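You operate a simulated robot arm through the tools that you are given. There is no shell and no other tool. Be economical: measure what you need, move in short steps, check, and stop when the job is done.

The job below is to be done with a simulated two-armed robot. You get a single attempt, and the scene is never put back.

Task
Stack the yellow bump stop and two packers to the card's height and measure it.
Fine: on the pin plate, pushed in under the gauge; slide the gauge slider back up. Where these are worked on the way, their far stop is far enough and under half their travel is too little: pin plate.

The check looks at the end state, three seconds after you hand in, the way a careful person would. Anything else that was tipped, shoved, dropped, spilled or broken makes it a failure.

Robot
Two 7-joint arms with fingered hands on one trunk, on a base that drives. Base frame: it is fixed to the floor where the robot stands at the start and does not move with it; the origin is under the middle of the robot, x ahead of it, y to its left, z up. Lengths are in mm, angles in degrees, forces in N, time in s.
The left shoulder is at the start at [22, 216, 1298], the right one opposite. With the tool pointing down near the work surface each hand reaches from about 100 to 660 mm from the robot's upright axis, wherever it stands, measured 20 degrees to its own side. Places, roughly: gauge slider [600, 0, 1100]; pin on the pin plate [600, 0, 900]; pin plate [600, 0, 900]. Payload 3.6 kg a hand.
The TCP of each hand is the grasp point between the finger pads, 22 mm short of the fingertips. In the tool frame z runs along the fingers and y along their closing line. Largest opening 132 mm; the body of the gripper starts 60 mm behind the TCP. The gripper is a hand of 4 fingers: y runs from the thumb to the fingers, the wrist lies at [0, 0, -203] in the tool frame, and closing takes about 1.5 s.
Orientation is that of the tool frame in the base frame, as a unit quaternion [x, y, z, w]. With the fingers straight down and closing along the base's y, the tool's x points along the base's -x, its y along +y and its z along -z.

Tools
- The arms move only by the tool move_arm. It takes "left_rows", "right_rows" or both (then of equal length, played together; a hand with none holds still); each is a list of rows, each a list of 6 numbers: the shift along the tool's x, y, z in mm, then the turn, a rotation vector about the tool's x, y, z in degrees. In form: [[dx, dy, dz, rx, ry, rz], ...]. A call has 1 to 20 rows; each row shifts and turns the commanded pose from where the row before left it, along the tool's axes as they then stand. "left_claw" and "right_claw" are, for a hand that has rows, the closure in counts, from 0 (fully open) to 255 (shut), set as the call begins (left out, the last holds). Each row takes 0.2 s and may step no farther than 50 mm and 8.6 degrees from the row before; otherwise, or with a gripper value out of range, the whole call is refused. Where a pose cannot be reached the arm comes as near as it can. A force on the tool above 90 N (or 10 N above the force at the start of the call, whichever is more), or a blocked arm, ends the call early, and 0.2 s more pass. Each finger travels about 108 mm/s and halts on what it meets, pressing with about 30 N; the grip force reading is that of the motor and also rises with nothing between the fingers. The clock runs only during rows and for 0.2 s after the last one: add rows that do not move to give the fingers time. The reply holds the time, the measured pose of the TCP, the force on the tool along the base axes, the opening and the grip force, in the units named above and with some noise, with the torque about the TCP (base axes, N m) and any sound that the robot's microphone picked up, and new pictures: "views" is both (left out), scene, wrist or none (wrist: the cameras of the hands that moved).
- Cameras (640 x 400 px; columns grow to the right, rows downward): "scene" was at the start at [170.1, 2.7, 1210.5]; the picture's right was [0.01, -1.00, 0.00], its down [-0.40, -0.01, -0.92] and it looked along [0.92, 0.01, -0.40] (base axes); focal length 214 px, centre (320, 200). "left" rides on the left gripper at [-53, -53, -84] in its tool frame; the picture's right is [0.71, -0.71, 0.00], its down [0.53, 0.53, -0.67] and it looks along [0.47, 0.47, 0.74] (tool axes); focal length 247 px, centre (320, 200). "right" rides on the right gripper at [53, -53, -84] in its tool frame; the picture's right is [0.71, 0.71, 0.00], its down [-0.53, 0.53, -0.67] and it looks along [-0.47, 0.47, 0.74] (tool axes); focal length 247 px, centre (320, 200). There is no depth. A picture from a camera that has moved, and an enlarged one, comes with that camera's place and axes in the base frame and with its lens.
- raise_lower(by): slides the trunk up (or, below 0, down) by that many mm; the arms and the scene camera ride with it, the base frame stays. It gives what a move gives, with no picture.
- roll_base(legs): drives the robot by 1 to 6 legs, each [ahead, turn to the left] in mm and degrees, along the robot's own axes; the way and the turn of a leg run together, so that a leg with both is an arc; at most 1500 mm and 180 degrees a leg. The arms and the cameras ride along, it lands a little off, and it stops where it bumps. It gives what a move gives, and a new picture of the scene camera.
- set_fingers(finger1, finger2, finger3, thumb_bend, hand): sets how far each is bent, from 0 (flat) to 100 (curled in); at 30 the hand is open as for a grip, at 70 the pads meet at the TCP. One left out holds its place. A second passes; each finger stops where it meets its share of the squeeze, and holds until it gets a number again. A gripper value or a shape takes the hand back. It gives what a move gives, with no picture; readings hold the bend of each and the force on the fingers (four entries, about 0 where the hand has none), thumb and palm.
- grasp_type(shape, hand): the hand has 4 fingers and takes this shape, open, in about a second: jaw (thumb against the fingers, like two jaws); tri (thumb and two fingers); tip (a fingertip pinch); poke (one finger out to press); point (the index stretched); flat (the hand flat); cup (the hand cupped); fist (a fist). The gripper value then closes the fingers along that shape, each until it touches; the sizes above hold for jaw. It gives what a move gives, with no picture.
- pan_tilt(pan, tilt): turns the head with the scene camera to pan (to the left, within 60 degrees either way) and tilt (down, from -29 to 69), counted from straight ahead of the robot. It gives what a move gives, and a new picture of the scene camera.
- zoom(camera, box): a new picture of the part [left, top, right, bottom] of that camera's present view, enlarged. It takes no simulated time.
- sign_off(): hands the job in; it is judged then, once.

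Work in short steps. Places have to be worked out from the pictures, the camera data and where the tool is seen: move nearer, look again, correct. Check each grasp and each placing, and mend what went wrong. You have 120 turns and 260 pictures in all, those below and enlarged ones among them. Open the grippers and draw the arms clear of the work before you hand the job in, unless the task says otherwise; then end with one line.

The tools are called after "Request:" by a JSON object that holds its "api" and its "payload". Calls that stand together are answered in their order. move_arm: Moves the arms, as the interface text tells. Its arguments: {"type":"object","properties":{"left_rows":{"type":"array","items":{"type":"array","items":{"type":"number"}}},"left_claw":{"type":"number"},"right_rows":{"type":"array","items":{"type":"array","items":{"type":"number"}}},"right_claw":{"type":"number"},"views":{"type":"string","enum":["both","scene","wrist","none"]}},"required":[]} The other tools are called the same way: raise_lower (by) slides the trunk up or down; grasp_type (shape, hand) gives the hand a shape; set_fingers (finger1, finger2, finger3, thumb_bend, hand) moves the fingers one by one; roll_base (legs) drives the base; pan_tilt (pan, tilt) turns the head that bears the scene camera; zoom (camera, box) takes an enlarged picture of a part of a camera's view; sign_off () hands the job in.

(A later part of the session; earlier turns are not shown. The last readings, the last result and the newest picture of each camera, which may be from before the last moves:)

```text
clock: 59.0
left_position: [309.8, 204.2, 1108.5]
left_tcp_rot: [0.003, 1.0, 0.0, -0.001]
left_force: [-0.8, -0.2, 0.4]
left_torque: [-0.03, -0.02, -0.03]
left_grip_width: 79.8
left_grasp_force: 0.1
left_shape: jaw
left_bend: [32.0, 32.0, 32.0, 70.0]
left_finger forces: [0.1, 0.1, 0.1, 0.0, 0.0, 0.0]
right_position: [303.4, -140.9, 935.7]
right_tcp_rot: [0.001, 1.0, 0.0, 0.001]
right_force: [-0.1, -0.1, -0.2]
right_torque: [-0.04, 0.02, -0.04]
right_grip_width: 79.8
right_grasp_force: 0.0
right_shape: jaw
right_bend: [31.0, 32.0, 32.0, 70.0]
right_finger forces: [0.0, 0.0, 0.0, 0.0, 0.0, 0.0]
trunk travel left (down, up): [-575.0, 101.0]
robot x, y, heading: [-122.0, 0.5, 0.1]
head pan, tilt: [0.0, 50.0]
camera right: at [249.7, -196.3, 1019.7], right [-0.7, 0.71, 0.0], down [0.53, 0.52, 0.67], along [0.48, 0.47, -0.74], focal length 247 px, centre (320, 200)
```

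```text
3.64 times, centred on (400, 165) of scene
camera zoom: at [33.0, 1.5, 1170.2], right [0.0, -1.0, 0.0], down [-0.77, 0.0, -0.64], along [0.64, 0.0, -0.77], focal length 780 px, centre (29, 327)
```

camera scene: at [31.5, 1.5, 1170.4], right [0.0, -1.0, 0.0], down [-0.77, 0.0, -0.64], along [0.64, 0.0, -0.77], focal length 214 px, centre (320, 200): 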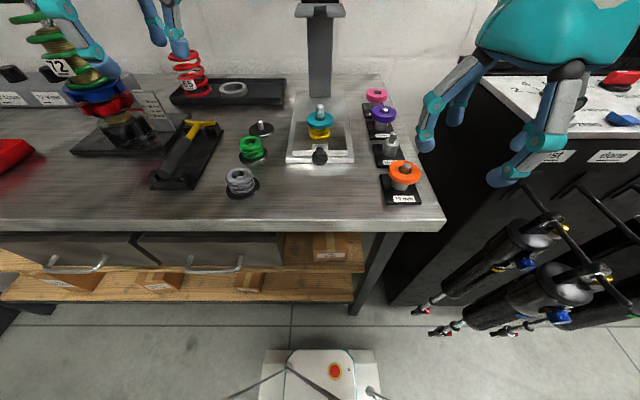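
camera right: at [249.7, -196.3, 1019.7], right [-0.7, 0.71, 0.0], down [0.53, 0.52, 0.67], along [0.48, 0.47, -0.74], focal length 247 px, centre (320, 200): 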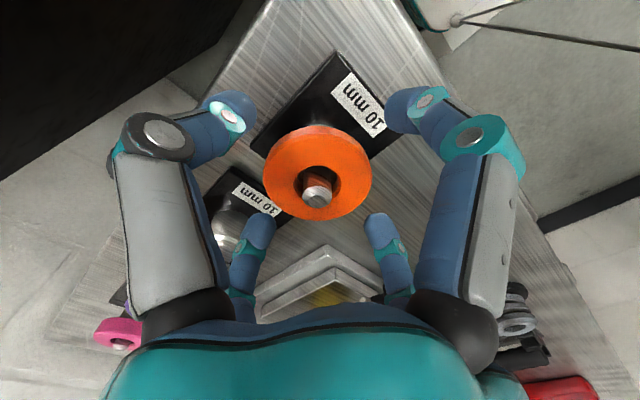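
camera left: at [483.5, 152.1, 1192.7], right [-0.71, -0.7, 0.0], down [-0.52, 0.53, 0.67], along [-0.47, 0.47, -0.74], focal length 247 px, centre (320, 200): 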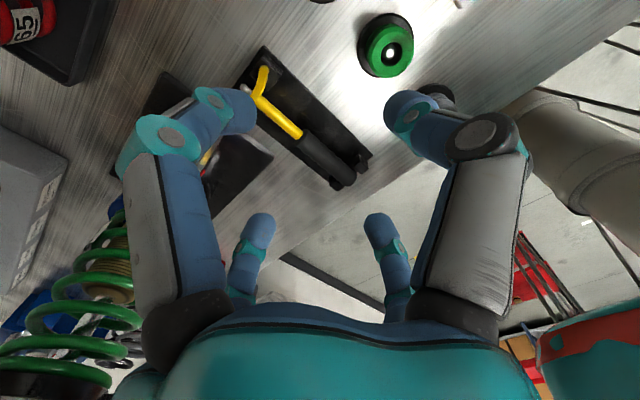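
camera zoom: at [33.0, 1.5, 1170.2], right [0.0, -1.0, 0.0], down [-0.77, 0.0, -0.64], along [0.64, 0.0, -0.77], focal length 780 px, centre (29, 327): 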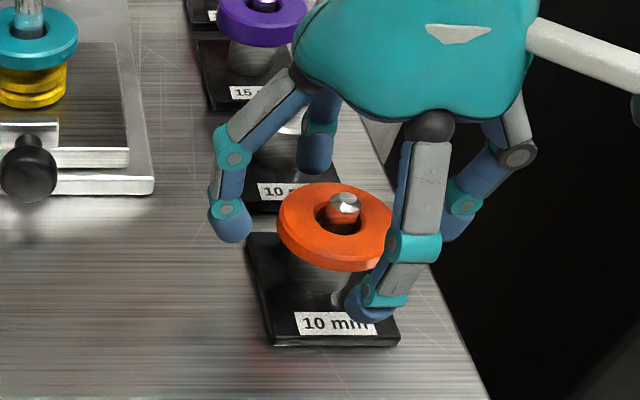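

Aligned like teal was. I lower 6 mm and close in steps to scoop the disc without squeezing the hub.

Request:
{"api": "move_arm", "payload": {"right_rows": [[0, 0, 3, 0, 0, 0], [0, 0, 3, 0, 0, 0]], "views": "none"}}

Request:
{"api": "move_arm", "payload": {"right_rows": [[0, 0, 0, 0, 0, 0], [0, 0, 0, 0, 0, 0], [0, 0, 0, 0, 0, 0], [0, 0, 0, 0, 0, 0]], "right_claw": 160, "views": "none"}}

Request:
{"api": "move_arm", "payload": {"right_rows": [[0, 0, 0, 0, 0, 0], [0, 0, 0, 0, 0, 0], [0, 0, 0, 0, 0, 0]], "right_claw": 184, "views": "wrist"}}

Request:
{"api": "zoom", "payload": {"camera": "scene", "box": [350, 110, 450, 220]}}

```text
clock: 59.6
left_position: [309.8, 203.1, 1107.9]
left_tcp_rot: [0.002, 1.0, 0.0, -0.001]
left_force: [-0.1, 0.8, 0.6]
left_torque: [-0.03, 0.03, 0.05]
left_grip_width: 79.7
left_grasp_force: 0.1
left_shape: jaw
left_bend: [32.0, 32.0, 32.0, 70.0]
left_finger forces: [0.1, 0.0, 0.0, 0.1, 0.0, 0.0]
right_position: [303.0, -142.4, 930.1]
right_tcp_rot: [0.002, 1.0, 0.0, 0.0]
right_force: [-0.2, -0.5, 0.0]
right_torque: [-0.01, 0.03, -0.01]
right_grip_width: 79.9
right_grasp_force: 0.0
right_shape: jaw
right_bend: [31.0, 32.0, 32.0, 70.0]
right_finger forces: [0.0, 0.0, 0.0, 0.0, 0.0, 0.0]
trunk travel left (down, up): [-575.0, 101.0]
robot x, y, heading: [-118.6, 3.2, -0.1]
head pan, tilt: [0.0, 50.0]
```

```text
clock: 60.6
left_position: [307.6, 203.3, 1110.5]
left_tcp_rot: [0.002, 1.0, 0.001, 0.0]
left_force: [0.3, 0.1, 0.5]
left_torque: [0.02, 0.04, 0.0]
left_grip_width: 79.5
left_grasp_force: 0.0
left_shape: jaw
left_bend: [32.0, 32.0, 32.0, 70.0]
left_finger forces: [0.0, 0.1, 0.0, 0.0, 0.0, 0.1]
right_position: [301.5, -142.4, 933.4]
right_tcp_rot: [0.003, 1.0, 0.001, 0.003]
right_force: [-1.9, -5.9, 21.8]
right_torque: [-0.07, -0.57, 0.04]
right_grip_width: 24.1
right_grasp_force: 30.9
right_shape: jaw
right_bend: [79.0, 80.0, 78.0, 63.0]
right_finger forces: [26.4, 23.3, 38.2, 0.1, 22.1, 0.0]
trunk travel left (down, up): [-575.0, 101.0]
robot x, y, heading: [-121.5, 1.1, 0.2]
head pan, tilt: [0.0, 50.0]
```

```text
clock: 61.5
left_position: [308.7, 204.6, 1109.9]
left_tcp_rot: [0.003, 1.0, -0.001, 0.0]
left_force: [0.2, 0.3, -0.2]
left_torque: [-0.01, 0.01, -0.02]
left_grip_width: 79.9
left_grasp_force: 0.0
left_shape: jaw
left_bend: [32.0, 32.0, 32.0, 70.0]
left_finger forces: [0.1, 0.0, 0.0, 0.0, 0.0, 0.0]
right_position: [303.3, -140.7, 931.4]
right_tcp_rot: [0.002, 1.0, 0.002, 0.003]
right_force: [3.4, 0.9, 26.1]
right_torque: [-0.05, 0.01, 0.0]
right_grip_width: 34.2
right_grasp_force: 0.0
right_shape: jaw
right_bend: [82.0, 82.0, 78.0, 61.0]
right_finger forces: [7.1, 7.3, 0.1, 0.0, 12.4, 0.0]
trunk travel left (down, up): [-575.0, 101.0]
robot x, y, heading: [-121.3, 1.7, -0.0]
head pan, tilt: [0.0, 50.0]
camera right: at [249.6, -194.9, 1015.3], right [-0.7, 0.71, 0.0], down [0.52, 0.52, 0.67], along [0.48, 0.47, -0.74], focal length 247 px, centre (320, 200)
```

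right: 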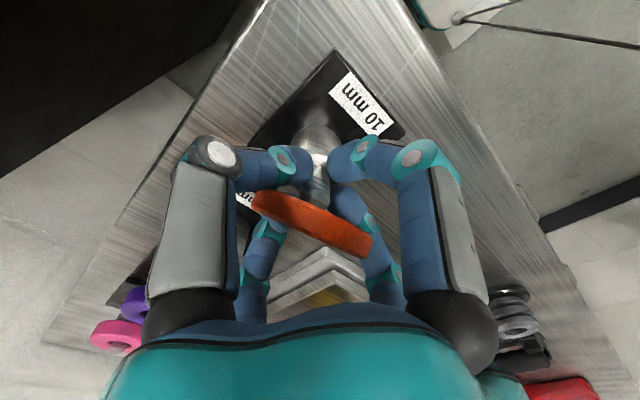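

```text
3.64 times, centred on (400, 165) of scene
camera zoom: at [31.6, 2.2, 1170.5], right [0.0, -1.0, 0.0], down [-0.77, 0.0, -0.64], along [0.64, 0.0, -0.77], focal length 780 px, centre (29, 327)
```

zoom: 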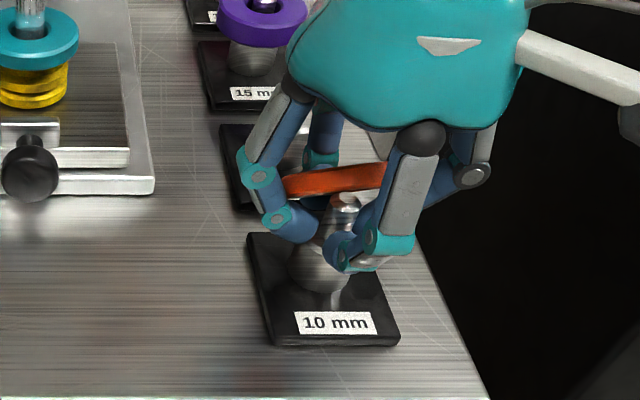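

The disc popped up and sits tilted within the cage. I look closely before anything else.

Request:
{"api": "zoom", "payload": {"camera": "right", "box": [220, 110, 420, 280]}}

Request:
{"api": "zoom", "payload": {"camera": "scene", "box": [375, 130, 435, 200]}}

```text
2.35 times, centred on (320, 195) of right
camera zoom: at [249.6, -194.9, 1015.3], right [-0.7, 0.71, 0.0], down [0.52, 0.52, 0.67], along [0.48, 0.47, -0.74], focal length 581 px, centre (320, 212)
```

zoom: 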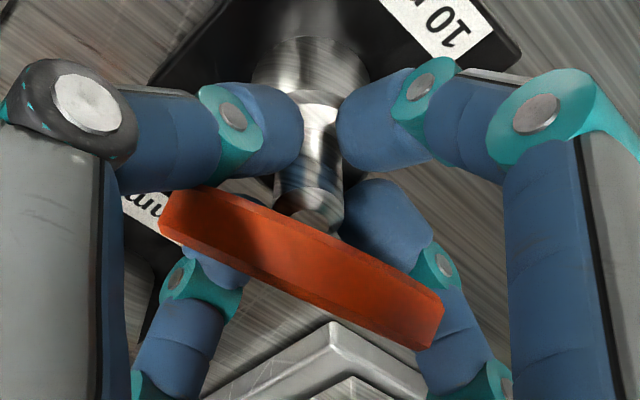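

```text
5.71 times, centred on (405, 165) of scene
camera zoom: at [31.6, 2.2, 1170.5], right [0.0, -1.0, 0.0], down [-0.77, 0.0, -0.64], along [0.64, 0.0, -0.77], focal length 1226 px, centre (-166, 400)
```

zoom: 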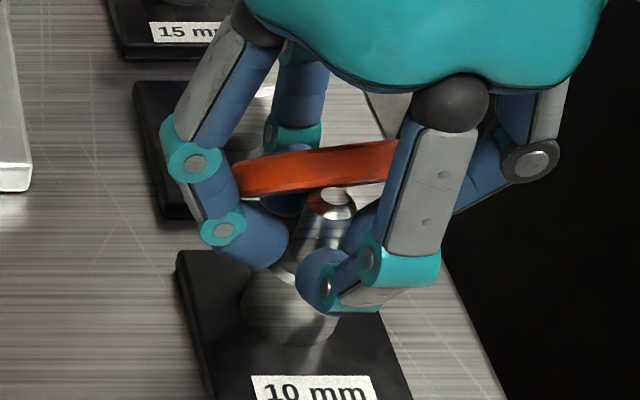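

The disc leans on the peg tip and rear finger inside the cage. I raise slowly so it can settle into the basket.

Request:
{"api": "move_arm", "payload": {"right_rows": [[0, 0, -3, 0, 0, 0], [0, 0, -3, 0, 0, 0], [0, 0, -3, 0, 0, 0], [0, 0, 0, 0, 0, 0]], "views": "wrist"}}

Request:
{"api": "zoom", "payload": {"camera": "scene", "box": [375, 130, 435, 200]}}

```text
clock: 62.5
left_position: [308.7, 203.0, 1107.6]
left_tcp_rot: [0.002, 1.0, -0.001, -0.001]
left_force: [0.4, 0.9, 0.7]
left_torque: [-0.02, -0.01, -0.03]
left_grip_width: 79.5
left_grasp_force: 0.1
left_shape: jaw
left_bend: [32.0, 32.0, 32.0, 70.0]
left_finger forces: [0.1, 0.0, 0.1, 0.0, 0.1, 0.1]
right_position: [302.4, -143.5, 937.8]
right_tcp_rot: [0.004, 1.0, 0.0, -0.001]
right_force: [0.5, 0.3, -0.4]
right_torque: [0.0, -0.02, 0.01]
right_grip_width: 36.6
right_grasp_force: 0.1
right_shape: jaw
right_bend: [78.0, 78.0, 78.0, 70.0]
right_finger forces: [0.0, 0.1, 0.4, 0.0, 0.1, 0.1]
trunk travel left (down, up): [-575.0, 101.0]
robot x, y, heading: [-119.2, 1.3, 0.0]
head pan, tilt: [0.0, 50.0]
camera right: at [248.9, -196.5, 1021.5], right [-0.7, 0.71, 0.0], down [0.53, 0.52, 0.67], along [0.47, 0.47, -0.74], focal length 247 px, centre (320, 200)
```

right: 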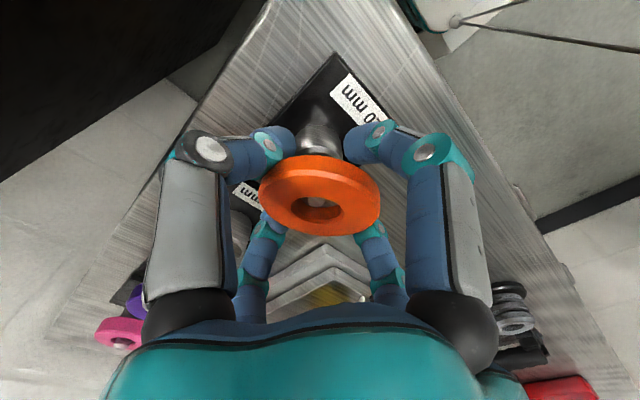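

```text
5.71 times, centred on (405, 165) of scene
camera zoom: at [33.0, 1.5, 1170.1], right [0.0, -1.0, 0.0], down [-0.77, 0.0, -0.64], along [0.64, 0.0, -0.77], focal length 1226 px, centre (-166, 400)
```

zoom: 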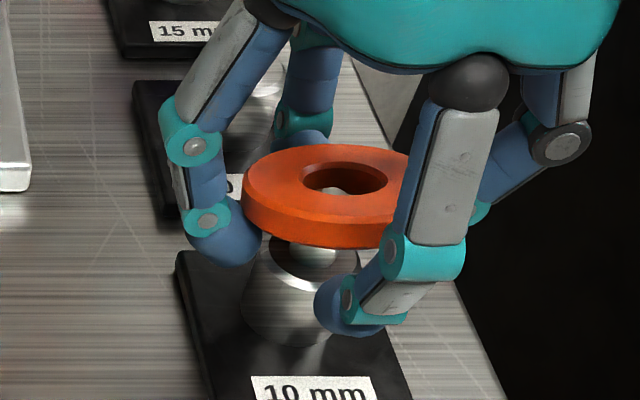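

It settled nicely level in the basket. I lift it and carry it gently toward the pin.

Request:
{"api": "move_arm", "payload": {"right_rows": [[0, 0, -10, 0, 0, 0], [0, 0, -15, 0, 0, 0], [0, 0, -20, 0, 0, 0], [0, 0, -20, 0, 0, 0], [0, 0, -20, 0, 0, 0], [0, 0, -20, 0, 0, 0], [0, 0, 0, 0, 0, 0]], "views": "wrist"}}

Request:
{"api": "move_arm", "payload": {"right_rows": [[-10, 5, 0, 0, 0, 0], [-15, 15, 0, 0, 0, 0], [-15, 20, 0, 0, 0, 0], [-15, 20, 0, 0, 0, 0], [-15, 20, 0, 0, 0, 0], [-15, 20, 0, 0, 0, 0], [-15, 20, 0, 0, 0, 0], [-15, 15, 0, 0, 0, 0], [-15, 8, 0, 0, 0, 0], [-5, 0, 0, 0, 0, 0], [0, 0, 0, 0, 0, 0]], "views": "both"}}

Request:
{"api": "zoom", "payload": {"camera": "right", "box": [220, 100, 420, 270]}}

Request:
{"api": "zoom", "payload": {"camera": "scene", "box": [270, 40, 370, 170]}}

```text
clock: 64.0
left_position: [309.8, 203.7, 1108.7]
left_tcp_rot: [0.003, 1.0, 0.0, -0.002]
left_force: [-0.8, 0.7, -0.5]
left_torque: [0.02, 0.01, -0.03]
left_grip_width: 79.5
left_grasp_force: 0.1
left_shape: jaw
left_bend: [32.0, 32.0, 32.0, 70.0]
left_finger forces: [0.0, 0.1, 0.0, 0.1, 0.0, 0.0]
right_position: [302.3, -142.3, 1043.0]
right_tcp_rot: [0.004, 1.0, 0.0, 0.0]
right_force: [0.2, 0.1, -0.6]
right_torque: [0.03, 0.01, -0.01]
right_grip_width: 36.7
right_grasp_force: 0.0
right_shape: jaw
right_bend: [78.0, 78.0, 78.0, 70.0]
right_finger forces: [0.1, 0.2, 0.0, 0.1, 0.1, 0.0]
trunk travel left (down, up): [-575.0, 101.0]
robot x, y, heading: [-121.0, 0.9, -0.3]
head pan, tilt: [0.0, 50.0]
camera right: at [249.7, -196.5, 1128.1], right [-0.7, 0.71, 0.0], down [0.53, 0.52, 0.67], along [0.47, 0.47, -0.74], focal length 247 px, centre (320, 200)
```

right: 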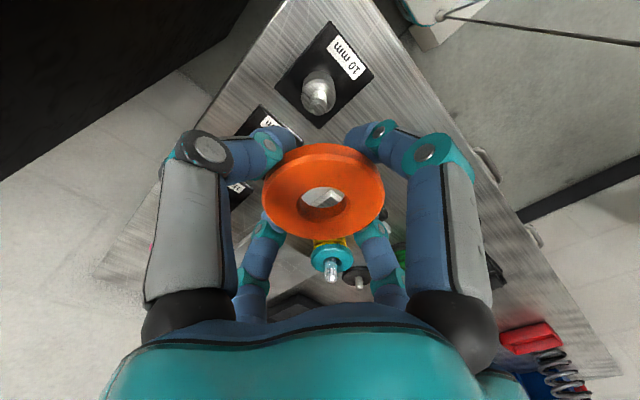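

```text
clock: 66.5
left_position: [309.4, 204.6, 1107.9]
left_tcp_rot: [0.003, 1.0, 0.0, -0.001]
left_force: [0.1, -0.6, 0.3]
left_torque: [-0.01, 0.02, 0.03]
left_grip_width: 79.7
left_grasp_force: 0.0
left_shape: jaw
left_bend: [32.0, 32.0, 32.0, 70.0]
left_finger forces: [0.0, 0.1, 0.0, 0.0, 0.0, 0.0]
right_position: [438.7, -0.4, 1041.9]
right_tcp_rot: [0.001, 1.0, 0.0, 0.001]
right_force: [0.0, 0.1, -0.3]
right_torque: [0.02, 0.03, 0.0]
right_grip_width: 36.7
right_grasp_force: 0.1
right_shape: jaw
right_bend: [78.0, 78.0, 78.0, 70.0]
right_finger forces: [0.0, 0.1, 0.0, 0.0, 0.1, 0.0]
trunk travel left (down, up): [-575.0, 101.0]
robot x, y, heading: [-119.1, 1.3, 0.2]
head pan, tilt: [0.0, 50.0]
camera scene: at [33.1, 1.6, 1170.2], right [0.0, -1.0, 0.0], down [-0.77, 0.0, -0.64], along [0.64, 0.0, -0.77], focal length 214 px, centre (320, 200)
camera right: at [384.6, -53.8, 1126.3], right [-0.7, 0.71, 0.0], down [0.53, 0.52, 0.67], along [0.48, 0.47, -0.74], focal length 247 px, centre (320, 200)
```

scene: 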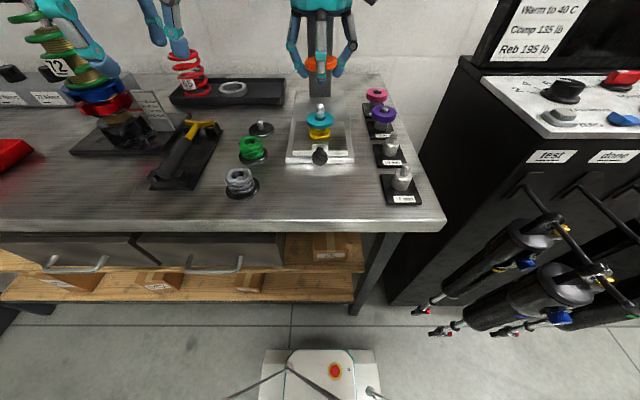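
right: 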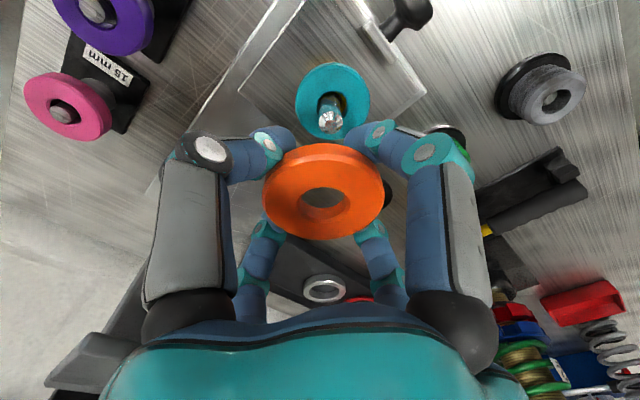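

```text
2.35 times, centred on (320, 185) of right
camera zoom: at [384.6, -53.8, 1126.3], right [-0.7, 0.71, 0.0], down [0.53, 0.52, 0.67], along [0.48, 0.47, -0.74], focal length 581 px, centre (320, 235)
```

zoom: 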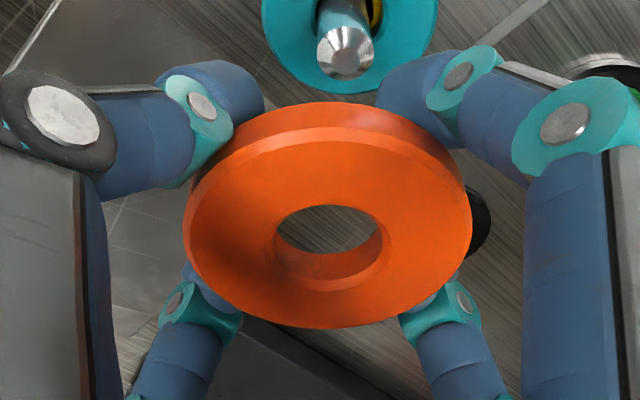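

```text
3.08 times, centred on (320, 105) of scene
camera zoom: at [33.1, 1.6, 1170.2], right [0.0, -1.0, 0.0], down [-0.77, 0.0, -0.64], along [0.64, 0.0, -0.77], focal length 660 px, centre (320, 492)
```

zoom: 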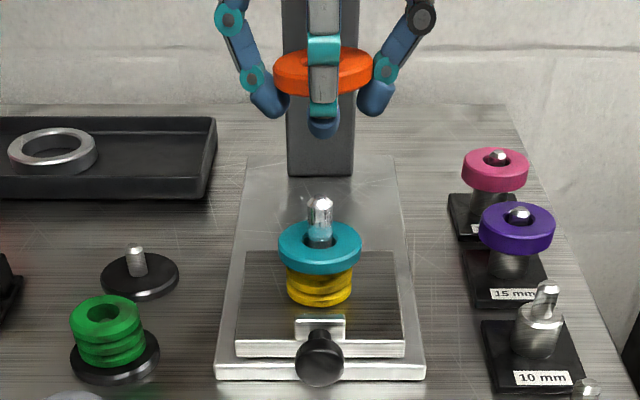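

The bore's offset is slightly different than teal's; I shift (-3.6,+2.8) and lower to just above the pin.

Request:
{"api": "move_arm", "payload": {"right_rows": [[3.6, 2.8, 0, 0, 0, 0], [0, 0, 15, 0, 0, 0], [0, 0, 15, 0, 0, 0], [0, 0, 12, 0, 0, 0], [0, 0, 5, 0, 0, 0]], "views": "wrist"}}

Request:
{"api": "zoom", "payload": {"camera": "right", "box": [220, 100, 420, 270]}}

Request:
{"api": "zoom", "payload": {"camera": "scene", "box": [280, 50, 360, 150]}}

```text
clock: 67.7
left_position: [310.7, 204.3, 1107.4]
left_tcp_rot: [0.003, 1.0, 0.0, -0.001]
left_force: [0.5, -1.1, 0.1]
left_torque: [0.02, 0.01, -0.03]
left_grip_width: 79.6
left_grasp_force: 0.0
left_shape: jaw
left_bend: [32.0, 32.0, 32.0, 70.0]
left_finger forces: [0.1, 0.1, 0.0, 0.0, 0.1, 0.0]
right_position: [433.8, 1.4, 996.6]
right_tcp_rot: [0.001, 1.0, 0.0, 0.0]
right_force: [0.6, 0.4, 0.0]
right_torque: [0.01, -0.03, 0.02]
right_grip_width: 37.0
right_grasp_force: 0.1
right_shape: jaw
right_bend: [78.0, 78.0, 78.0, 70.0]
right_finger forces: [0.0, 0.2, 0.1, 0.1, 0.2, 0.0]
trunk travel left (down, up): [-575.0, 101.0]
robot x, y, heading: [-119.6, 4.1, -0.1]
head pan, tilt: [0.0, 50.0]
camera right: at [381.0, -52.0, 1080.5], right [-0.7, 0.71, 0.0], down [0.53, 0.52, 0.67], along [0.47, 0.47, -0.74], focal length 247 px, centre (320, 200)
```

right: 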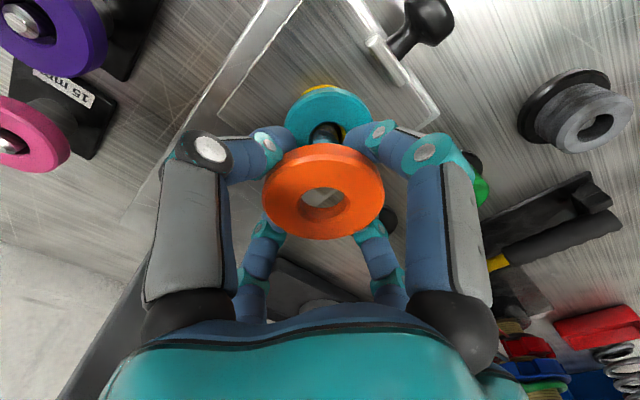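

```text
2.35 times, centred on (320, 185) of right
camera zoom: at [381.0, -52.0, 1080.5], right [-0.7, 0.71, 0.0], down [0.53, 0.52, 0.67], along [0.47, 0.47, -0.74], focal length 581 px, centre (320, 235)
```

zoom: 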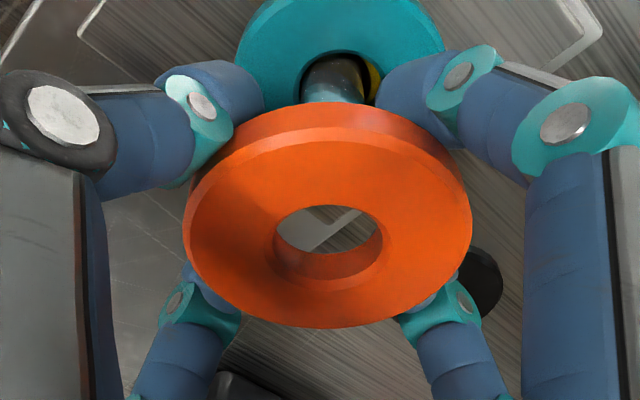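

```text
4.00 times, centred on (320, 100) of scene
camera zoom: at [33.1, 1.5, 1170.2], right [0.0, -1.0, 0.0], down [-0.77, 0.0, -0.64], along [0.64, 0.0, -0.77], focal length 858 px, centre (320, 600)
```

zoom: 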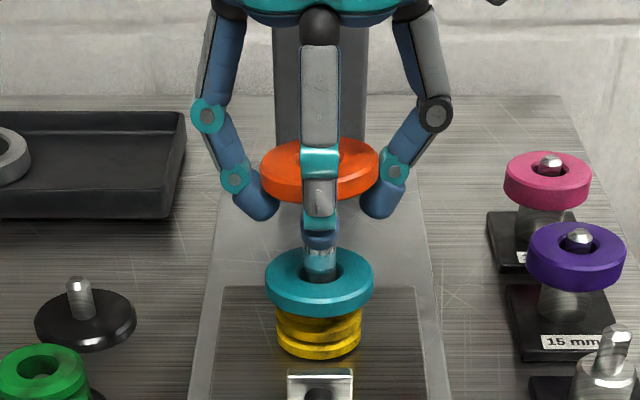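

Alignment looks within tolerance. I lower so the pin enters the bore.

Request:
{"api": "move_arm", "payload": {"right_rows": [[0.7, 0.7, 6, 0, 0, 0], [0, 0, 6, 0, 0, 0], [0, 0, 6, 0, 0, 0], [0, 0, 5, 0, 0, 0]], "views": "wrist"}}

Request:
{"api": "zoom", "payload": {"camera": "right", "box": [220, 100, 420, 270]}}

Request:
{"api": "zoom", "payload": {"camera": "scene", "box": [280, 50, 360, 150]}}

```text
clock: 68.7
left_position: [309.5, 203.8, 1107.8]
left_tcp_rot: [0.002, 1.0, 0.0, -0.001]
left_force: [1.0, 0.0, -0.1]
left_torque: [0.03, -0.02, -0.02]
left_grip_width: 79.7
left_grasp_force: 0.0
left_shape: jaw
left_bend: [32.0, 32.0, 32.0, 70.0]
left_finger forces: [0.0, 0.1, 0.1, 0.0, 0.0, 0.0]
right_position: [433.3, 3.0, 973.8]
right_tcp_rot: [0.003, 1.0, 0.001, 0.001]
right_force: [0.4, -0.1, -0.2]
right_torque: [0.02, 0.07, 0.0]
right_grip_width: 36.6
right_grasp_force: 0.0
right_shape: jaw
right_bend: [78.0, 78.0, 78.0, 70.0]
right_finger forces: [0.1, 0.1, 0.0, 0.1, 0.2, 0.1]
trunk travel left (down, up): [-575.0, 101.0]
robot x, y, heading: [-119.3, 5.9, -0.0]
head pan, tilt: [0.0, 50.0]
camera right: at [380.1, -50.5, 1058.3], right [-0.7, 0.71, 0.0], down [0.53, 0.52, 0.67], along [0.47, 0.47, -0.74], focal length 247 px, centre (320, 200)
```

right: 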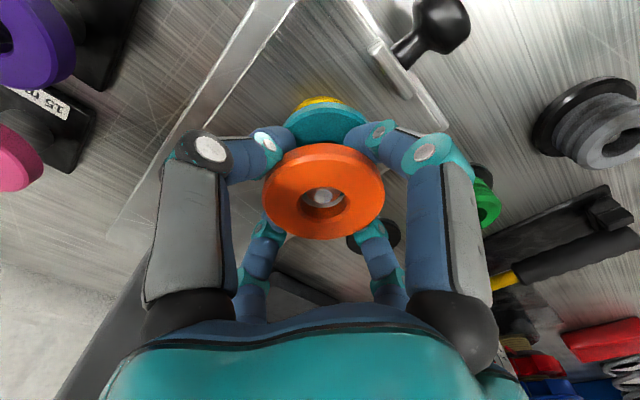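

```text
2.35 times, centred on (320, 185) of right
camera zoom: at [380.1, -50.5, 1058.3], right [-0.7, 0.71, 0.0], down [0.53, 0.52, 0.67], along [0.47, 0.47, -0.74], focal length 581 px, centre (320, 235)
```

zoom: 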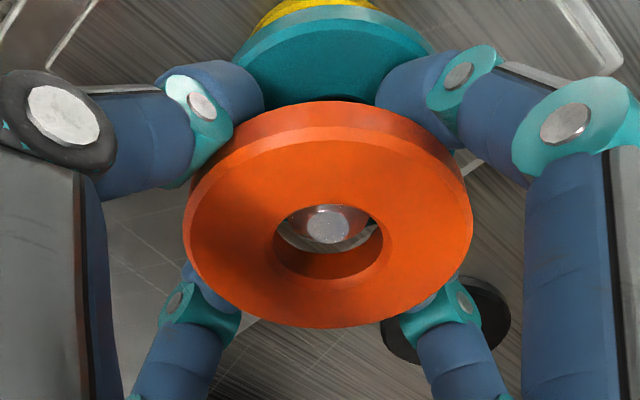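

```text
4.00 times, centred on (320, 100) of scene
camera zoom: at [33.1, 1.6, 1170.2], right [0.0, -1.0, 0.0], down [-0.77, 0.0, -0.64], along [0.64, 0.0, -0.77], focal length 858 px, centre (320, 600)
```

zoom: 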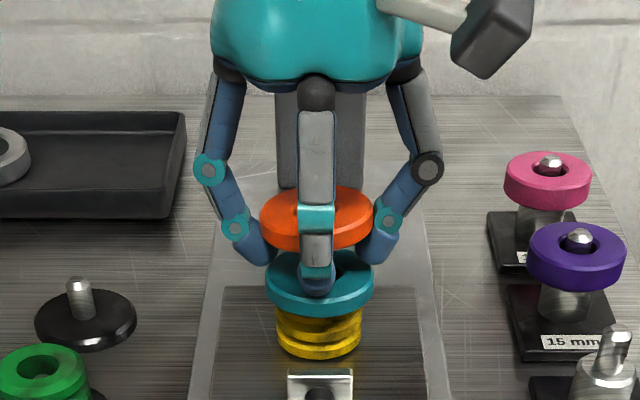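

The pin is in the bore and the fingertips are just above teal. I open in steps.

Request:
{"api": "move_arm", "payload": {"right_rows": [[0, 0, 0, 0, 0, 0], [0, 0, 0, 0, 0, 0], [0, 0, 0, 0, 0, 0]], "right_claw": 165, "views": "wrist"}}

Request:
{"api": "zoom", "payload": {"camera": "scene", "box": [280, 50, 360, 150]}}

```text
clock: 69.5
left_position: [309.5, 204.1, 1108.5]
left_tcp_rot: [0.002, 1.0, 0.0, -0.001]
left_force: [-0.6, 0.5, 0.8]
left_torque: [-0.03, -0.01, 0.04]
left_grip_width: 79.6
left_grasp_force: 0.0
left_shape: jaw
left_bend: [32.0, 32.0, 32.0, 70.0]
left_finger forces: [0.0, 0.0, 0.1, 0.1, 0.1, 0.0]
right_position: [432.3, 3.5, 973.5]
right_tcp_rot: [0.002, 1.0, 0.0, 0.001]
right_force: [-0.1, -0.2, -0.2]
right_torque: [0.0, -0.02, 0.02]
right_grip_width: 46.3
right_grasp_force: 0.2
right_shape: jaw
right_bend: [44.0, 44.0, 44.0, 70.0]
right_finger forces: [0.2, 0.1, 0.1, 0.0, 0.1, 0.1]
trunk travel left (down, up): [-575.0, 101.0]
robot x, y, heading: [-118.0, 1.4, 0.1]
head pan, tilt: [0.0, 50.0]
camera right: at [380.2, -50.5, 1058.5], right [-0.7, 0.71, 0.0], down [0.53, 0.52, 0.67], along [0.47, 0.47, -0.74], focal length 247 px, centre (320, 200)
```

right: 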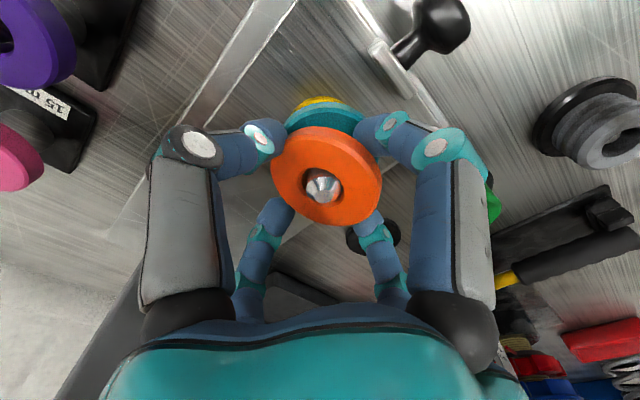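

```text
4.00 times, centred on (320, 100) of scene
camera zoom: at [33.1, 1.5, 1170.2], right [0.0, -1.0, 0.0], down [-0.77, 0.0, -0.64], along [0.64, 0.0, -0.77], focal length 858 px, centre (320, 600)
```

zoom: 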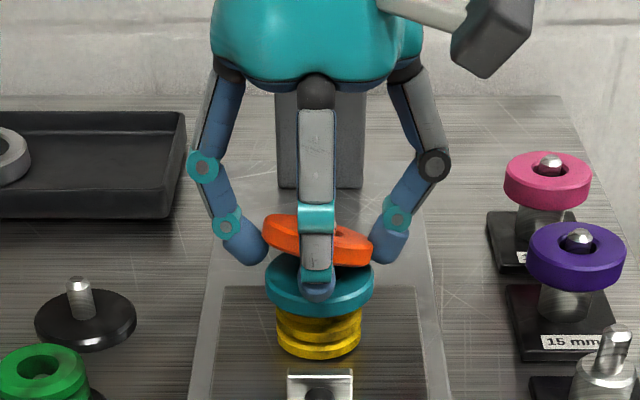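

Orange is on the pin, still leaning on a finger. I open wider and lift away.

Request:
{"api": "move_arm", "payload": {"right_rows": [[0, 0, 0, 0, 0, 0], [0, 0, 0, 0, 0, 0], [0, 0, 0, 0, 0, 0], [0, 0, -10, 0, 0, 0], [0, 0, -25, 0, 0, 0], [0, 0, -40, 0, 0, 0], [0, 0, -40, 0, 0, 0], [0, -45, 0, 0, 0, 0], [0, -45, 0, 0, 0, 0], [0, -45, 0, 0, 0, 0]], "right_claw": 95, "views": "both"}}

Request:
{"api": "zoom", "payload": {"camera": "scene", "box": [280, 70, 360, 170]}}

```text
clock: 71.7
left_position: [309.7, 202.0, 1109.4]
left_tcp_rot: [0.002, 1.0, 0.001, -0.001]
left_force: [0.3, -0.4, 0.0]
left_torque: [0.0, 0.02, -0.01]
left_grip_width: 79.9
left_grasp_force: 0.0
left_shape: jaw
left_bend: [32.0, 32.0, 32.0, 70.0]
left_finger forces: [0.0, 0.0, 0.0, 0.1, 0.0, 0.1]
right_position: [431.4, -130.1, 1088.9]
right_tcp_rot: [0.003, 1.0, 0.002, 0.0]
right_force: [-0.2, -0.3, 0.4]
right_torque: [-0.02, 0.0, 0.02]
right_grip_width: 82.3
right_grasp_force: 0.0
right_shape: jaw
right_bend: [31.0, 31.0, 31.0, 70.0]
right_finger forces: [0.0, 0.0, 0.1, 0.0, 0.0, 0.0]
trunk travel left (down, up): [-575.0, 101.0]
robot x, y, heading: [-123.5, 1.9, 0.1]
head pan, tilt: [0.0, 50.0]
camera scene: at [33.1, 0.0, 1170.2], right [0.0, -1.0, 0.0], down [-0.77, 0.0, -0.64], along [0.64, 0.0, -0.77], focal length 214 px, centre (320, 200)
camera right: at [379.3, -185.0, 1172.7], right [-0.7, 0.71, 0.0], down [0.53, 0.52, 0.67], along [0.47, 0.47, -0.74], focal length 247 px, centre (320, 200)
```

scene: 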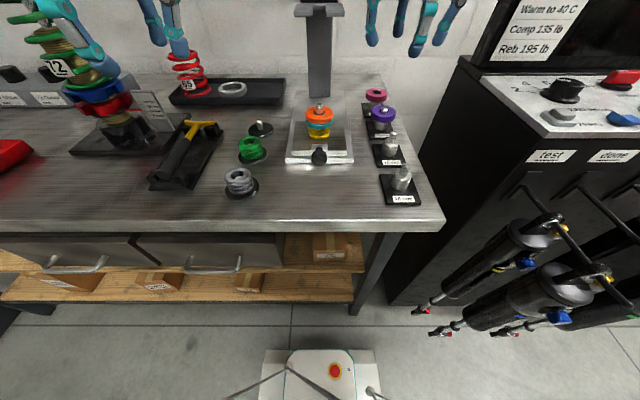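
right: 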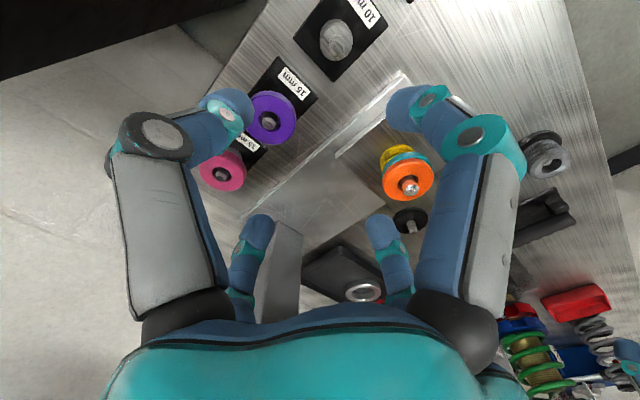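

```text
4.00 times, centred on (320, 120) of scene
camera zoom: at [33.1, 0.0, 1170.2], right [0.0, -1.0, 0.0], down [-0.77, 0.0, -0.64], along [0.64, 0.0, -0.77], focal length 858 px, centre (320, 520)
```

zoom: 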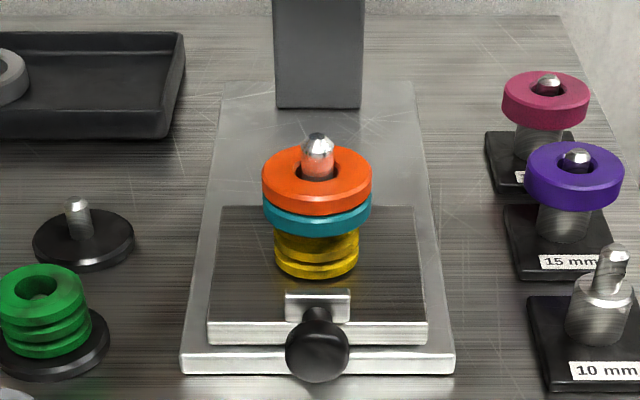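

The stack (yellow, teal, orange) sits flat. Next I close the right hand and bring it in front of the knob to push the plate in.

Request:
{"api": "move_arm", "payload": {"right_rows": [[44, 0, 0, 0, 0, 0], [44, 0, 0, 0, 0, 0], [44, 20, 0, 0, 0, 0], [0, 40, 20, 0, 0, 0], [0, 40, 20, 0, 0, 0], [0, 31, 30, 0, 0, 0], [0, 0, 45, 0, 0, 0], [0, 0, 40, 0, 0, 0]], "right_claw": 255, "views": "both"}}

Request:
{"api": "zoom", "payload": {"camera": "scene", "box": [270, 80, 370, 220]}}

```text
clock: 73.5
left_position: [310.3, 203.6, 1108.8]
left_tcp_rot: [0.002, 1.0, -0.001, -0.001]
left_force: [0.1, 0.8, 0.4]
left_torque: [-0.01, 0.0, -0.02]
left_grip_width: 79.9
left_grasp_force: 0.0
left_shape: jaw
left_bend: [32.0, 32.0, 32.0, 70.0]
left_finger forces: [0.0, 0.0, 0.0, 0.0, 0.1, 0.1]
right_position: [302.1, 0.5, 931.7]
right_tcp_rot: [0.002, 1.0, -0.001, 0.0]
right_force: [-0.6, -0.6, 0.7]
right_torque: [-0.02, 0.01, -0.02]
right_grip_width: 0.1
right_grasp_force: 29.8
right_shape: jaw
right_bend: [70.0, 70.0, 70.0, 70.0]
right_finger forces: [0.0, 0.0, 0.1, 0.0, 0.0, 0.0]
trunk travel left (down, up): [-575.0, 101.0]
robot x, y, heading: [-117.9, 1.5, 0.2]
head pan, tilt: [0.0, 50.0]
camera scene: at [33.1, 1.9, 1170.2], right [0.0, -1.0, 0.0], down [-0.77, 0.0, -0.64], along [0.64, 0.0, -0.77], focal length 214 px, centre (320, 200)
camera right: at [248.7, -53.8, 1017.3], right [-0.7, 0.71, 0.0], down [0.53, 0.52, 0.67], along [0.47, 0.47, -0.74], focal length 247 px, centre (320, 200)
```

scene: 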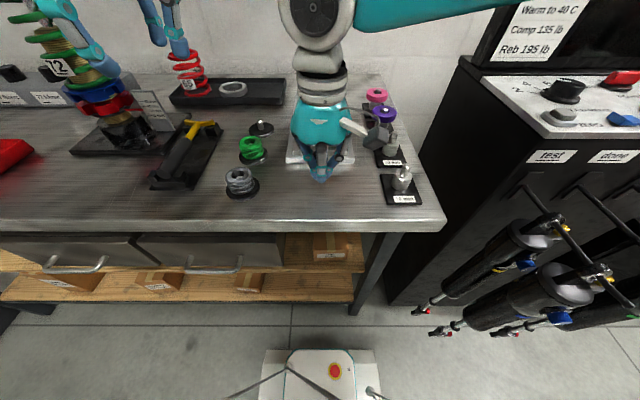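
right: 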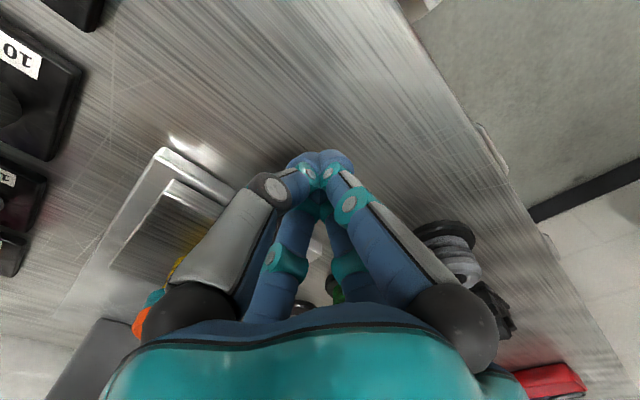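

```text
2.86 times, centred on (320, 150) of scene
camera zoom: at [33.1, 1.9, 1170.2], right [0.0, -1.0, 0.0], down [-0.77, 0.0, -0.64], along [0.64, 0.0, -0.77], focal length 613 px, centre (320, 343)
```

zoom: 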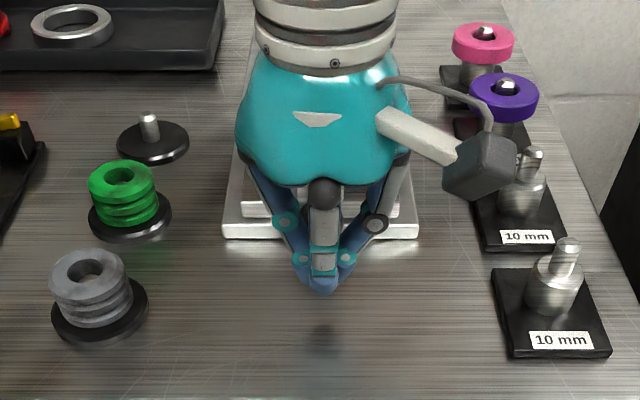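

The closed fingers are in line in front of the knob. I lower a little and push forward.

Request:
{"api": "move_arm", "payload": {"right_rows": [[0, 0, 7, 0, 0, 0], [-10, 0, 0, 0, 0, 0], [-10, 0, 0, 0, 0, 0], [-10, 0, 0, 0, 0, 0], [-10, 0, 0, 0, 0, 0], [-10, 0, 0, 0, 0, 0]], "views": "both"}}

Request:
{"api": "zoom", "payload": {"camera": "scene", "box": [270, 60, 370, 200]}}

```text
clock: 74.8
left_position: [310.8, 203.6, 1108.6]
left_tcp_rot: [0.003, 1.0, 0.0, -0.001]
left_force: [0.6, 0.6, -0.3]
left_torque: [-0.03, -0.02, 0.02]
left_grip_width: 79.8
left_grasp_force: 0.1
left_shape: jaw
left_bend: [32.0, 32.0, 32.0, 70.0]
left_finger forces: [0.0, 0.0, 0.0, 0.0, 0.0, 0.0]
right_position: [352.6, -1.8, 926.7]
right_tcp_rot: [0.002, 1.0, 0.0, 0.001]
right_force: [0.0, -0.4, -0.4]
right_torque: [0.0, -0.02, 0.0]
right_grip_width: 0.0
right_grasp_force: 30.0
right_shape: jaw
right_bend: [70.0, 70.0, 70.0, 70.0]
right_finger forces: [0.1, 0.0, 0.0, 0.0, 0.1, 0.1]
trunk travel left (down, up): [-575.0, 101.0]
robot x, y, heading: [-121.8, 3.4, -0.0]
head pan, tilt: [0.0, 50.0]
camera scene: at [33.2, 1.6, 1170.2], right [0.0, -1.0, 0.0], down [-0.77, 0.0, -0.64], along [0.64, 0.0, -0.77], focal length 214 px, centre (320, 200)
camera right: at [299.9, -55.7, 1011.0], right [-0.7, 0.71, 0.0], down [0.53, 0.52, 0.67], along [0.48, 0.47, -0.74], focal length 247 px, centre (320, 200)
```

scene: 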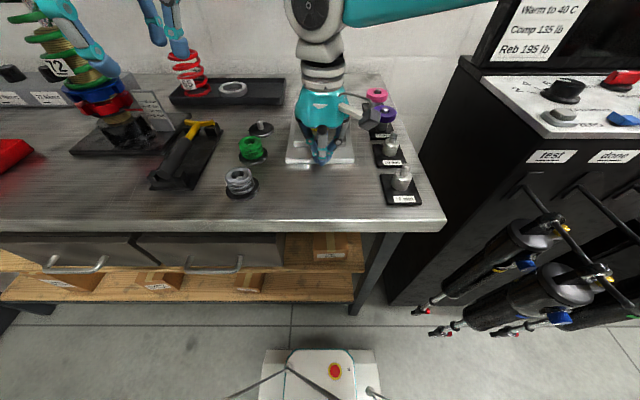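
right: 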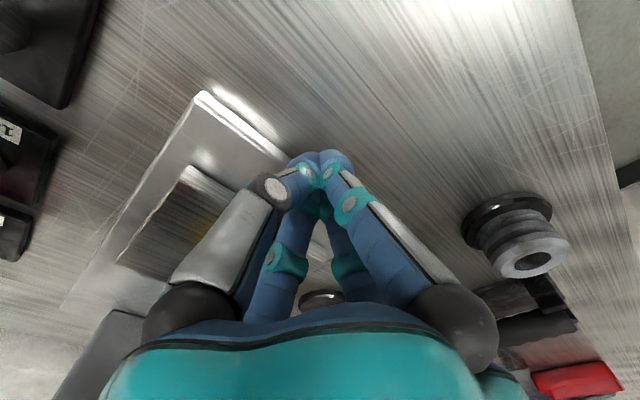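

```text
2.86 times, centred on (320, 130) of scene
camera zoom: at [33.2, 1.6, 1170.2], right [0.0, -1.0, 0.0], down [-0.77, 0.0, -0.64], along [0.64, 0.0, -0.77], focal length 613 px, centre (320, 400)
```

zoom: 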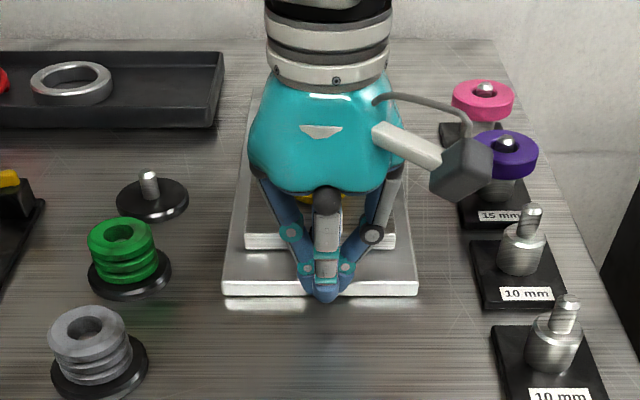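

The plate is following with little force. I continue pushing.

Request:
{"api": "move_arm", "payload": {"right_rows": [[-10, 0.2, 0, 0, 0, 0], [-10, 0.2, 0, 0, 0, 0], [-10, 0.2, 0, 0, 0, 0], [-10, 0.2, 0, 0, 0, 0], [-10, 0.2, 0, 0, 0, 0], [-10, 0.2, 0, 0, 0, 0]], "views": "both"}}

Request:
{"api": "zoom", "payload": {"camera": "scene", "box": [270, 40, 370, 180]}}

```text
clock: 76.2
left_position: [309.6, 204.6, 1108.5]
left_tcp_rot: [0.002, 1.0, -0.001, -0.001]
left_force: [-0.7, 0.5, -0.6]
left_torque: [-0.01, 0.01, -0.02]
left_grip_width: 79.9
left_grasp_force: 0.0
left_shape: jaw
left_bend: [32.0, 32.0, 32.0, 70.0]
left_finger forces: [0.1, 0.0, 0.1, 0.1, 0.0, 0.0]
right_position: [413.3, -0.2, 928.2]
right_tcp_rot: [0.002, 1.0, 0.0, 0.0]
right_force: [-1.4, 0.5, 0.7]
right_torque: [0.0, -0.01, 0.02]
right_grip_width: 0.0
right_grasp_force: 30.2
right_shape: jaw
right_bend: [70.0, 70.0, 70.0, 70.0]
right_finger forces: [0.1, 0.1, 1.0, 0.0, 0.0, 0.1]
trunk travel left (down, up): [-575.0, 101.0]
robot x, y, heading: [-121.8, 5.7, 0.0]
head pan, tilt: [0.0, 50.0]
camera scene: at [33.1, 1.8, 1170.2], right [0.0, -1.0, 0.0], down [-0.77, 0.0, -0.64], along [0.64, 0.0, -0.77], focal length 214 px, centre (320, 200)
camera right: at [359.4, -54.2, 1011.8], right [-0.7, 0.71, 0.0], down [0.53, 0.52, 0.67], along [0.48, 0.47, -0.74], focal length 247 px, centre (320, 200)
```

scene: 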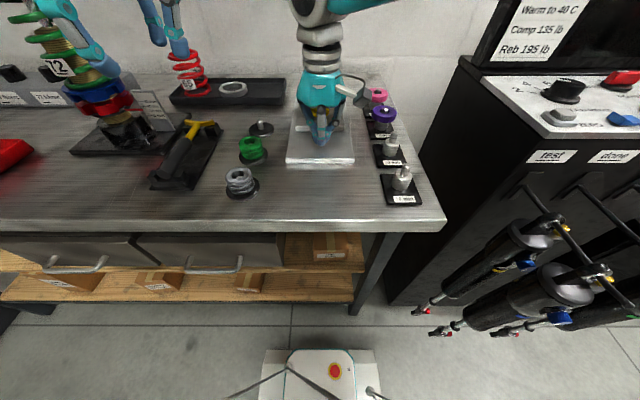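
right: 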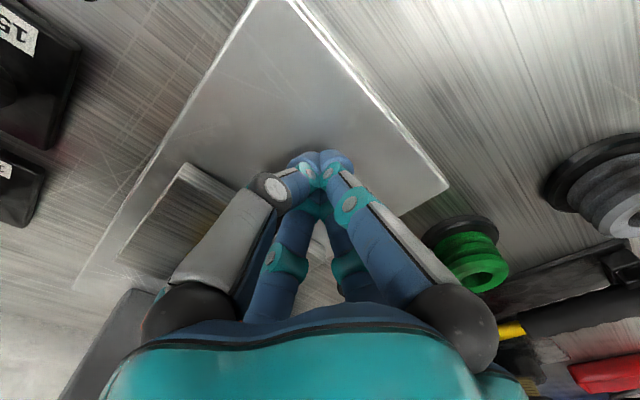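

```text
2.86 times, centred on (320, 110) of scene
camera zoom: at [33.1, 1.8, 1170.2], right [0.0, -1.0, 0.0], down [-0.77, 0.0, -0.64], along [0.64, 0.0, -0.77], focal length 613 px, centre (320, 457)
```

zoom: 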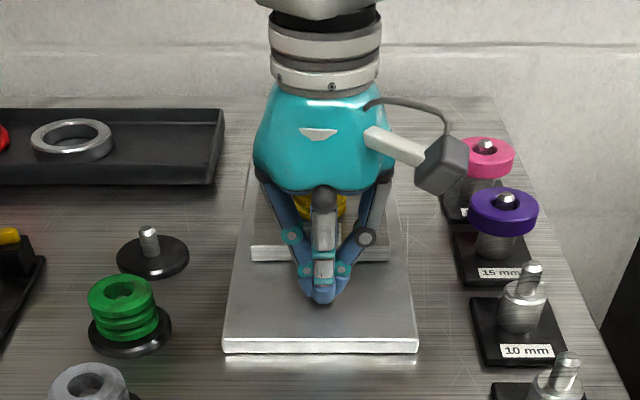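

I push on toward the inner stop.

Request:
{"api": "move_arm", "payload": {"right_rows": [[-8, 0, 0, 0, 0, 0], [-8, 0, 0, 0, 0, 0], [-8, 0, 0, 0, 0, 0], [-8, 0, 0, 0, 0, 0], [-5, 0, 0, 0, 0, 0], [-5, 0, 0, 0, 0, 0]], "views": "both"}}

Request:
{"api": "zoom", "payload": {"camera": "scene", "box": [270, 20, 370, 160]}}

```text
clock: 77.7
left_position: [310.5, 204.7, 1108.5]
left_tcp_rot: [0.002, 1.0, 0.0, -0.001]
left_force: [1.4, -0.7, -0.4]
left_torque: [0.02, 0.02, 0.05]
left_grip_width: 79.7
left_grasp_force: 0.1
left_shape: jaw
left_bend: [32.0, 32.0, 32.0, 70.0]
left_finger forces: [0.1, 0.0, 0.0, 0.0, 0.1, 0.1]
right_position: [427.8, -10.0, 929.1]
right_tcp_rot: [0.003, 1.0, 0.0, 0.001]
right_force: [-0.5, -0.3, 0.3]
right_torque: [-0.02, 0.0, 0.03]
right_grip_width: 0.2
right_grasp_force: 30.1
right_shape: jaw
right_bend: [70.0, 70.0, 70.0, 70.0]
right_finger forces: [0.0, 0.1, 1.0, 0.0, 0.1, 0.0]
right hand out of reach, approached as far as the arm can: row 2, 3, 4, 5, 6
trunk travel left (down, up): [-575.0, 101.0]
robot x, y, heading: [-122.9, 0.1, 0.1]
head pan, tilt: [0.0, 50.0]
camera scene: at [33.0, 1.4, 1170.2], right [0.0, -1.0, 0.0], down [-0.77, 0.0, -0.64], along [0.64, 0.0, -0.77], focal length 214 px, centre (320, 200)
camera right: at [375.6, -64.6, 1012.0], right [-0.7, 0.71, 0.0], down [0.53, 0.52, 0.67], along [0.48, 0.47, -0.74], focal length 247 px, centre (320, 200)
```

scene: 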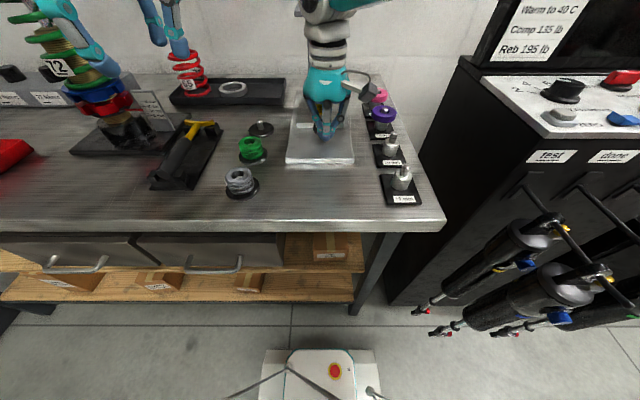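
right: 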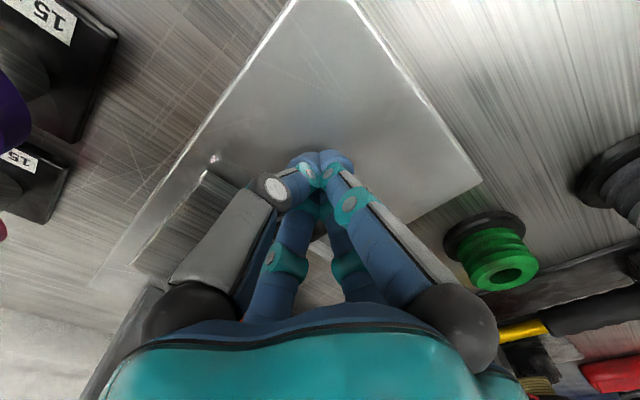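

```text
2.86 times, centred on (320, 90) of scene
camera zoom: at [33.0, 1.4, 1170.2], right [0.0, -1.0, 0.0], down [-0.77, 0.0, -0.64], along [0.64, 0.0, -0.77], focal length 613 px, centre (320, 514)
```

zoom: 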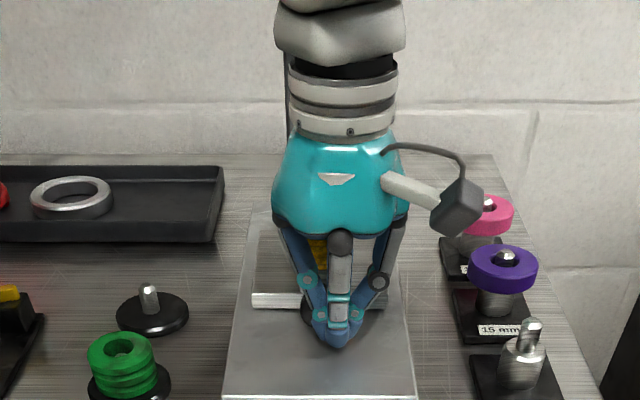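

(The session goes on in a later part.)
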